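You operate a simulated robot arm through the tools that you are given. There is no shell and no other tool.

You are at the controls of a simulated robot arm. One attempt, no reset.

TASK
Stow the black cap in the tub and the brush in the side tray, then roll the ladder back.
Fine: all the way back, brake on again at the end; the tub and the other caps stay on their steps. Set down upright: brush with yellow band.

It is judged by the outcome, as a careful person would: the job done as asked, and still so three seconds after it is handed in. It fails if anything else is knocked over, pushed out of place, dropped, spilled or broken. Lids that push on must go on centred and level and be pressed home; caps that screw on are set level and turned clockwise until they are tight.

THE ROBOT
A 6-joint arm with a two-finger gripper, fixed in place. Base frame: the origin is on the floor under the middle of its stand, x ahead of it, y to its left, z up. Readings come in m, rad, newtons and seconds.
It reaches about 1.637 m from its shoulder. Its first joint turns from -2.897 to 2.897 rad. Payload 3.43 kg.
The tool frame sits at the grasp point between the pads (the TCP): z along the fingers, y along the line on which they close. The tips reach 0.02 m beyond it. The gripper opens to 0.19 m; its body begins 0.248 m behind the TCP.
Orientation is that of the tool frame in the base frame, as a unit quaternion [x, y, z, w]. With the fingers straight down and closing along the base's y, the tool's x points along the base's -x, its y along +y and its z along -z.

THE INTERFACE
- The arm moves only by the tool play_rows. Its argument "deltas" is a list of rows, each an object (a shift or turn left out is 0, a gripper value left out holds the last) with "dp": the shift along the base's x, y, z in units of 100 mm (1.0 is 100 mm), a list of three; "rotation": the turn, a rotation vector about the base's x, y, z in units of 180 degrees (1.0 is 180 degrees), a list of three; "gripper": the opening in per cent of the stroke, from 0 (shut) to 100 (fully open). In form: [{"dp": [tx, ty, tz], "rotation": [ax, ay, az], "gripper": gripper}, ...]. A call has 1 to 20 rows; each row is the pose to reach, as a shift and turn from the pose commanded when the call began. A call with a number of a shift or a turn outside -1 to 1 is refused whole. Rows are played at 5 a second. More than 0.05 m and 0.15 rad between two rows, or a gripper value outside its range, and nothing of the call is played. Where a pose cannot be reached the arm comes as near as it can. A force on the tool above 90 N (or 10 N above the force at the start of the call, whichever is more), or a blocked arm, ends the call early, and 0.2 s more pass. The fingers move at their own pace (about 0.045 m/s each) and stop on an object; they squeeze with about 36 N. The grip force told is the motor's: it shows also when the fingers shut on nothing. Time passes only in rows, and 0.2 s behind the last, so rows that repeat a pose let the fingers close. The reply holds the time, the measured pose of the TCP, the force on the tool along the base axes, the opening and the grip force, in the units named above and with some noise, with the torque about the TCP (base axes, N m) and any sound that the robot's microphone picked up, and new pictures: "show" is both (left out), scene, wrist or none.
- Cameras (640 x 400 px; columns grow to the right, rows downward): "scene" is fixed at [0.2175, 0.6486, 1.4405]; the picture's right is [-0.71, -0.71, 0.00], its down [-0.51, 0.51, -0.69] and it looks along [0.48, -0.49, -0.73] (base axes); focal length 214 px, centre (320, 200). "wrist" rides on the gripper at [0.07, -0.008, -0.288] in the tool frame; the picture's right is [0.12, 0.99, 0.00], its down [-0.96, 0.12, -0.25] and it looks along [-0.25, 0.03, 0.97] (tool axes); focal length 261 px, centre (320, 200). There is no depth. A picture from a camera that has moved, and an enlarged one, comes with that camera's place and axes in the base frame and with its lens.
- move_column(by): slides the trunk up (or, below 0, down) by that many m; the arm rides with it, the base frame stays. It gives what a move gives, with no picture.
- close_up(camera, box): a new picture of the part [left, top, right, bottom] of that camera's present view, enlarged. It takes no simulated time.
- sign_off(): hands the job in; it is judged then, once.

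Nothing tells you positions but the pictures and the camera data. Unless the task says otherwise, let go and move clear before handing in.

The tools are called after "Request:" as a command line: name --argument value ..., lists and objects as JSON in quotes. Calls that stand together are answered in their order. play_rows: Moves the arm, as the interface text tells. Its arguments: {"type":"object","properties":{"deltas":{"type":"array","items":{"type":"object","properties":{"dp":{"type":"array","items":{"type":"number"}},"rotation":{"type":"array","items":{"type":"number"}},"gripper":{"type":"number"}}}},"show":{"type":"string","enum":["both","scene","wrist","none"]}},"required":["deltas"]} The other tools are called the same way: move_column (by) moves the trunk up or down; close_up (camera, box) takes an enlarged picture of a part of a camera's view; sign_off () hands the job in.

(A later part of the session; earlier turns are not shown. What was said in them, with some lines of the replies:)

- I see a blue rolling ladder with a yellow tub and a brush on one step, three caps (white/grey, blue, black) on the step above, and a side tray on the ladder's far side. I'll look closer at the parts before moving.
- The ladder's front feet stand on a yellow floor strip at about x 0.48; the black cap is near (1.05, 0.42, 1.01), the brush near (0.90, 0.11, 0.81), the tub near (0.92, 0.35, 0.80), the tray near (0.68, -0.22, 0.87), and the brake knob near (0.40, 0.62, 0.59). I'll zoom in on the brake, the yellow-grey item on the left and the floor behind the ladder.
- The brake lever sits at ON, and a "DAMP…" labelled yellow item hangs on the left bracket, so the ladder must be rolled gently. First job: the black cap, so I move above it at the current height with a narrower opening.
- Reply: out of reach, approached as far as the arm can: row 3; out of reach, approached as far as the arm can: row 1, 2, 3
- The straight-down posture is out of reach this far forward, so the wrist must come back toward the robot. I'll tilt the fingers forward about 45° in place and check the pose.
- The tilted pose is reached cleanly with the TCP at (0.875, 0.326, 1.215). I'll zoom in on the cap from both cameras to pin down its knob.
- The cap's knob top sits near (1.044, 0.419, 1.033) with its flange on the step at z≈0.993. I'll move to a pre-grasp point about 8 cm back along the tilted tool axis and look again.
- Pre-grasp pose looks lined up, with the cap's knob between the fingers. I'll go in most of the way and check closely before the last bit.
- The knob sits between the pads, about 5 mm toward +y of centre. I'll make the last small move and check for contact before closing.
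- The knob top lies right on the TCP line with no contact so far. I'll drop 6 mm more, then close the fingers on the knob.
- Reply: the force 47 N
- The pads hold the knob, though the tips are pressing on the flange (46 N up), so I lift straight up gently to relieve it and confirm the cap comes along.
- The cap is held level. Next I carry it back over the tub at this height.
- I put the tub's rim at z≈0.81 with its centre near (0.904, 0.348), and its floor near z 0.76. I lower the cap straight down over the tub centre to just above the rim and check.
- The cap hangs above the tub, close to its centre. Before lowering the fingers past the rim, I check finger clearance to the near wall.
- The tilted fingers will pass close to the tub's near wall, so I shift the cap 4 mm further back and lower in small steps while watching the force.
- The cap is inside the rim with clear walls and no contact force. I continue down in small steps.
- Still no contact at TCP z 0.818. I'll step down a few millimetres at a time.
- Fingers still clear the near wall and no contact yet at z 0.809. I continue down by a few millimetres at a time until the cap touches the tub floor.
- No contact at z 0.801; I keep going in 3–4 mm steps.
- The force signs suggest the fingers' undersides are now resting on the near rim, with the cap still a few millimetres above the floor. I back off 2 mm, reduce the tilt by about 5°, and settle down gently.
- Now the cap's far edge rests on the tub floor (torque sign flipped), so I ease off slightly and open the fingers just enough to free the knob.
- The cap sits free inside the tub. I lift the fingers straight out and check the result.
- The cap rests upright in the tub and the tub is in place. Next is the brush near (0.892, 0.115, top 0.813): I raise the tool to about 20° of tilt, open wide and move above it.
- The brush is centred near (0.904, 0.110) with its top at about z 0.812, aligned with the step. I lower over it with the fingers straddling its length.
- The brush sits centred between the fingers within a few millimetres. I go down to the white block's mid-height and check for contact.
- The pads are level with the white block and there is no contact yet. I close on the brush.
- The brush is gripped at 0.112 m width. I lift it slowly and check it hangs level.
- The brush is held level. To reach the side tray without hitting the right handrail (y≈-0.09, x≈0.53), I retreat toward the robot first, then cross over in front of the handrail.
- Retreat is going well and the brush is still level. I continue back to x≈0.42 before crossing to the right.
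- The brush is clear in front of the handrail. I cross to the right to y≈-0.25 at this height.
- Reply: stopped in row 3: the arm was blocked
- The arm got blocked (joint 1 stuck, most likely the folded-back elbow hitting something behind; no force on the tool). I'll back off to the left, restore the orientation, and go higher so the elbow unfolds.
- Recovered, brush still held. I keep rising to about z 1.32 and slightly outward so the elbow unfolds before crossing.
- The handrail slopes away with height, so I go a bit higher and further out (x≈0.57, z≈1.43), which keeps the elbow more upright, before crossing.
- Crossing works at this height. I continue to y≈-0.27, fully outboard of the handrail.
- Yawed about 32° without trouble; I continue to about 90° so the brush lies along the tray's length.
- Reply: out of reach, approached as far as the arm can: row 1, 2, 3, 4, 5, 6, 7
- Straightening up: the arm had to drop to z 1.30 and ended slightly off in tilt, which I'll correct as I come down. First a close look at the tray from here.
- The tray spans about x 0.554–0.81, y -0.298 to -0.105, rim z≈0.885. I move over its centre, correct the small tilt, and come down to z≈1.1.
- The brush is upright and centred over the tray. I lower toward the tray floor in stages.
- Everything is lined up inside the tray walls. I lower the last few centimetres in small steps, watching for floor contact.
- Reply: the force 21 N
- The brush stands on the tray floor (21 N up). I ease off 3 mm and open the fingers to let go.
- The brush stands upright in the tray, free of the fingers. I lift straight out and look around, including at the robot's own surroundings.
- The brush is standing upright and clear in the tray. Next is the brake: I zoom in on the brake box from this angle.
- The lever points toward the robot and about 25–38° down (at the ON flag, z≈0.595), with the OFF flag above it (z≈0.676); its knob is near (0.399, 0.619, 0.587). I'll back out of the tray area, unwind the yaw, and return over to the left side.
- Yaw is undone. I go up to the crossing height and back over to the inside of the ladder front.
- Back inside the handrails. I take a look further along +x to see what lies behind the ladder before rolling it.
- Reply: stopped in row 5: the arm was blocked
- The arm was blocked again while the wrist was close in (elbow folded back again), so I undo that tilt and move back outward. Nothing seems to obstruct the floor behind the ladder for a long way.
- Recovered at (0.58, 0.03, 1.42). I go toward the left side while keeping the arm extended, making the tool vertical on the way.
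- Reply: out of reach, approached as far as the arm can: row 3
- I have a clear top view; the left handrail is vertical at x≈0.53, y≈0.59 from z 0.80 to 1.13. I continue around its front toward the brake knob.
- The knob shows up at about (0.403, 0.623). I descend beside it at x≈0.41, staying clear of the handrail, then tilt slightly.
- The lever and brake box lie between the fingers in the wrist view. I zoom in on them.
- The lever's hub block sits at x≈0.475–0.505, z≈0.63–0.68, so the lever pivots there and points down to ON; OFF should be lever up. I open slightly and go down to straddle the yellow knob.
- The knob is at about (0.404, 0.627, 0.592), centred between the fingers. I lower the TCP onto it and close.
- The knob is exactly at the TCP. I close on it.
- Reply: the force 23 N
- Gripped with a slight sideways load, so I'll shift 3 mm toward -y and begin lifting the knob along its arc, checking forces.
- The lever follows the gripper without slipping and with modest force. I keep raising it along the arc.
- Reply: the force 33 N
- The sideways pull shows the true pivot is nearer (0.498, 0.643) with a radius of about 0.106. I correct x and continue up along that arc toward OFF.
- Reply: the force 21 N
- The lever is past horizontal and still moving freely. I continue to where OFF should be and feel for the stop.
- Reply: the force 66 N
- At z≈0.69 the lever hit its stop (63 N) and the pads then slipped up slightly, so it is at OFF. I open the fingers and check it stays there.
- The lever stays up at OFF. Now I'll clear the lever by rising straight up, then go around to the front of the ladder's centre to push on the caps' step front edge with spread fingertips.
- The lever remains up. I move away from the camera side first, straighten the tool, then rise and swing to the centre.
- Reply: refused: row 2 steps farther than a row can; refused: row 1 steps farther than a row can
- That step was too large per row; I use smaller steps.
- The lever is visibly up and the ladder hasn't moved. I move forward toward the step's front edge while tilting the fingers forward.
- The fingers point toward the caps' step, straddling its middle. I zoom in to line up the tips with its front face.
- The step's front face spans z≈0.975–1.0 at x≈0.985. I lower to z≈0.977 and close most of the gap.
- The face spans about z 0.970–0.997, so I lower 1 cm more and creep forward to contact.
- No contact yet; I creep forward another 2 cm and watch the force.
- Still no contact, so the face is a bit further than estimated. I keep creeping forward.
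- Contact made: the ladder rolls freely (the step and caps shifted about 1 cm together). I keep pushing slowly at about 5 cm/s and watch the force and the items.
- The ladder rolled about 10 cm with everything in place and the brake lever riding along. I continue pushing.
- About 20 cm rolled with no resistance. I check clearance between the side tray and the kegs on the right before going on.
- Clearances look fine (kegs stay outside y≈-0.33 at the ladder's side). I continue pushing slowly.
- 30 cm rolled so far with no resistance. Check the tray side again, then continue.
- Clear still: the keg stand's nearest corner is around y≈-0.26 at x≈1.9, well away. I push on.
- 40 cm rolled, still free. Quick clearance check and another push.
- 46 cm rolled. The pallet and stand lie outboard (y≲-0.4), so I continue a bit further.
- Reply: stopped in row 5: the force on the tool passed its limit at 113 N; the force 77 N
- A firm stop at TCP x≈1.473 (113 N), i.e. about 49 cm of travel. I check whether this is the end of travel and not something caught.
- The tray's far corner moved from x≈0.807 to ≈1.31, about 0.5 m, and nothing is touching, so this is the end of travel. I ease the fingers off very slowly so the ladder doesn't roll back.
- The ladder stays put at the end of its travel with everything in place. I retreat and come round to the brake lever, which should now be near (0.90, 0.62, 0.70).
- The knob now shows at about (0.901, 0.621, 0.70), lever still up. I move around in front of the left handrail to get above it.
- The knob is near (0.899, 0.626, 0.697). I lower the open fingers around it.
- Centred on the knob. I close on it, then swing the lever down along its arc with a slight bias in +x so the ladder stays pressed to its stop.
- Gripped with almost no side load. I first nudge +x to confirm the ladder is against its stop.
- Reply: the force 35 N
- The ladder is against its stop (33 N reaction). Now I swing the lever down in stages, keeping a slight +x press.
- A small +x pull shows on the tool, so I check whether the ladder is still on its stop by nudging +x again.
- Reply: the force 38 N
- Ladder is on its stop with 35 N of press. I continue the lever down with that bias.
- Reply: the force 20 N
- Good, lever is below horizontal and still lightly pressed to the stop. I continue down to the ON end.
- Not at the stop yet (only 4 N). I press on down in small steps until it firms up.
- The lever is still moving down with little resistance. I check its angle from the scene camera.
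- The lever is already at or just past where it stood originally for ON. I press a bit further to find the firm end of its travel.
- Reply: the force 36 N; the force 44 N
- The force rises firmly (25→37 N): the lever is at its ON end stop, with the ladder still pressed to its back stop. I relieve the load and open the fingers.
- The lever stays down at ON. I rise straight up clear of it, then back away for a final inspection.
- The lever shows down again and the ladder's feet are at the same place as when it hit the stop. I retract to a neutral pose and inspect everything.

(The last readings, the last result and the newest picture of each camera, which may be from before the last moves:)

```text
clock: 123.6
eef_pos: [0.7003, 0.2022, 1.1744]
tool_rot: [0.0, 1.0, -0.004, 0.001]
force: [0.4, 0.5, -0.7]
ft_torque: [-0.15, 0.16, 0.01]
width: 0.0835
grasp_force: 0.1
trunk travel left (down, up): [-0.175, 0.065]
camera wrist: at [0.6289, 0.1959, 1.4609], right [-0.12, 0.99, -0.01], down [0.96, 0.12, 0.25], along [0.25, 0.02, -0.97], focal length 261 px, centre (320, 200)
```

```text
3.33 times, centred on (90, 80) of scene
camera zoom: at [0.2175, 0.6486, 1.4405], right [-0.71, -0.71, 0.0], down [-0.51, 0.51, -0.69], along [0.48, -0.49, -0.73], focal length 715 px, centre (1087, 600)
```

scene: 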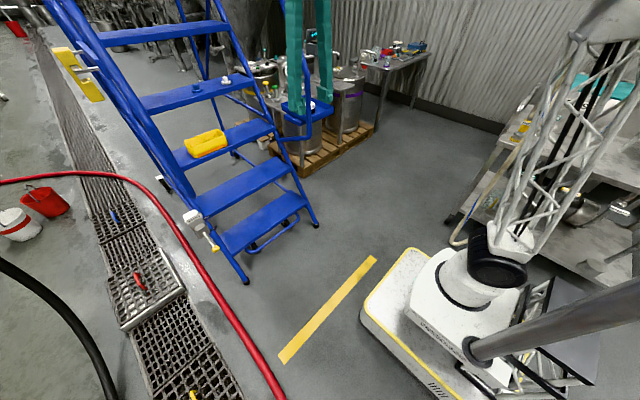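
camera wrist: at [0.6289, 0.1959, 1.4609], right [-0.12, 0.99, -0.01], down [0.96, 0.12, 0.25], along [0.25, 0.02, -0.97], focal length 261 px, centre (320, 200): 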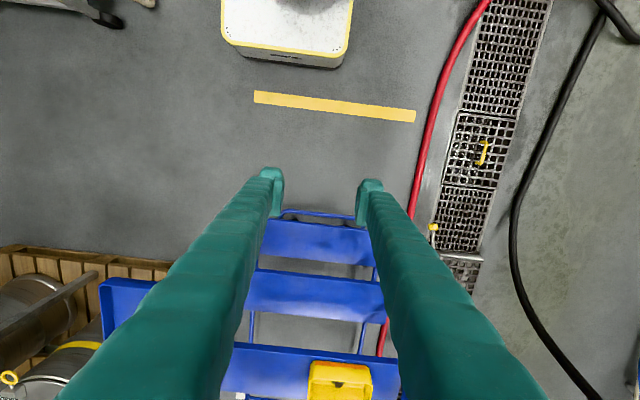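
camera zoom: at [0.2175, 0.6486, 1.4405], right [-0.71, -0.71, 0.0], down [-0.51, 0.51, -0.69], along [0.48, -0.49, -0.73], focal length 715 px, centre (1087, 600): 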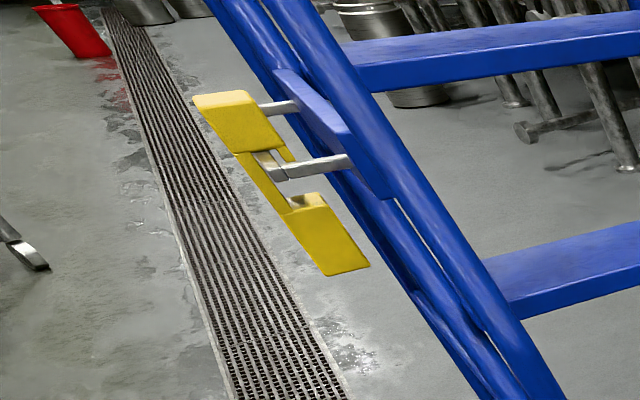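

The brake lever is at ON, caps and tub are on their steps. The fingers hide the brush, so I move aside a little and check the tray and tub.

Request:
play_rows --deltas '[{"dp": [-0.2, 0.1, 0.3]}, {"dp": [-0.4, 0.2, 0.6]}, {"dp": [-0.6, 0.3, 0.9]}]' --show "both"

Request:
close_up --camera "scene" --box '[260, 70, 360, 170]'

Request:
close_up --camera "scene" --box '[160, 70, 260, 170]'

Request:
close_up --camera "scene" --box '[180, 200, 340, 300]'

```text
clock: 124.4
eef_pos: [0.6418, 0.2343, 1.2639]
tool_rot: [0.0, 1.0, -0.003, 0.002]
force: [1.6, -1.0, -1.4]
ft_torque: [0.03, 0.1, 0.06]
width: 0.0836
grasp_force: 0.0
trunk travel left (down, up): [-0.175, 0.065]
camera wrist: at [0.5693, 0.2282, 1.551], right [-0.12, 0.99, -0.01], down [0.96, 0.12, 0.25], along [0.25, 0.02, -0.97], focal length 261 px, centre (320, 200)
```

scene: 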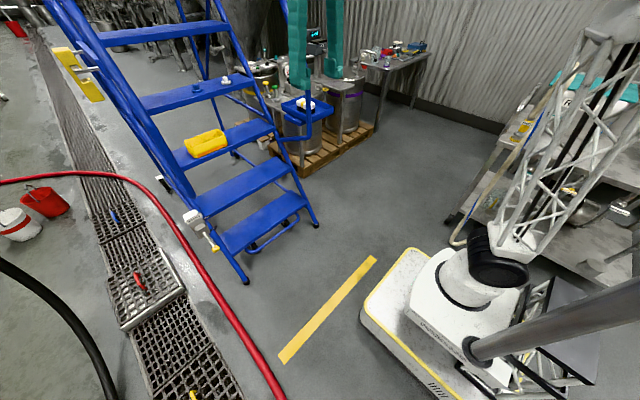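
wrist: 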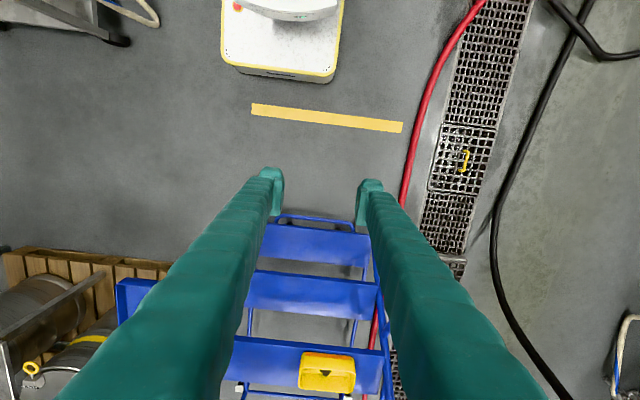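

```text
4.00 times, centred on (310, 120) of scene
camera zoom: at [0.2175, 0.6486, 1.4405], right [-0.71, -0.71, 0.0], down [-0.51, 0.51, -0.69], along [0.48, -0.49, -0.73], focal length 858 px, centre (360, 520)
```

zoom: 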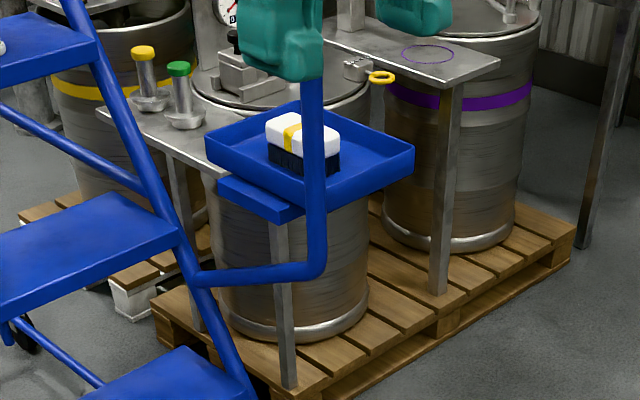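

```text
4.00 times, centred on (210, 120) of scene
camera zoom: at [0.2175, 0.6486, 1.4405], right [-0.71, -0.71, 0.0], down [-0.51, 0.51, -0.69], along [0.48, -0.49, -0.73], focal length 858 px, centre (760, 520)
```

zoom: 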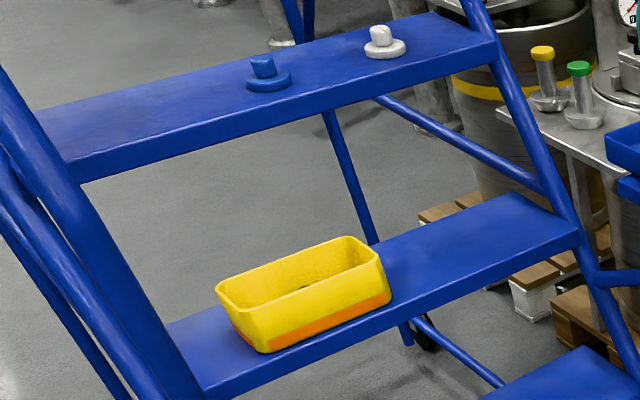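

```text
4.00 times, centred on (260, 250) of scene
camera zoom: at [0.2175, 0.6486, 1.4405], right [-0.71, -0.71, 0.0], down [-0.51, 0.51, -0.69], along [0.48, -0.49, -0.73], focal length 858 px, centre (560, 0)
```

zoom: 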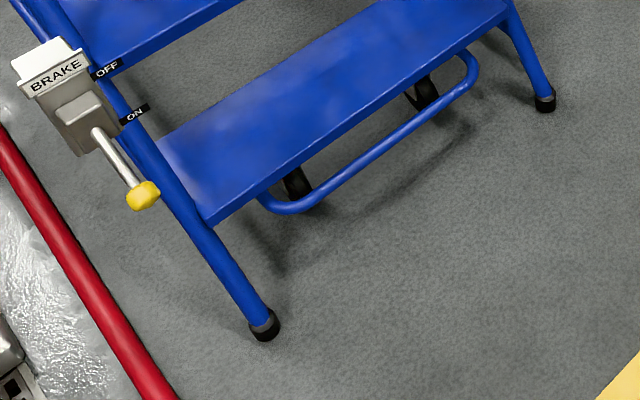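

All done: the black cap is in the tub, the brush stands upright in the tray, and the ladder is at its rear stop. The brake lever is at ON, the other caps and tub are on their steps, and the arm is clear with the gripper empty. I hand the job in.

Request:
sign_off

```text
The job is handed in.
```

The job is handed in with every part of the task done, and the last camera views showed nothing knocked over or dropped.

- **Black cap:** it sits upright in the tub. My fingers brushed the tub's near rim while lowering the cap, and the tub shifted about 3 mm. It stayed on its step, and the blue and white caps did not move from theirs.
- **Brush:** it stands bristles-down in the middle of the side tray.
- **Ladder:** I rolled it back about 0.5 m until it met a firm stop. Its feet were in the same place in the final view as when it reached that stop.
- **Brake:** the lever is down at ON, pressed to the end of its travel, which is slightly lower than where it stood at the start. I did not pull on the ladder afterwards to test that the brake holds.

The arm was blocked twice mid-task, most likely its folded-back elbow touching something behind the robot. I could not see what it touched. I backed off each time, and nothing in view had moved.
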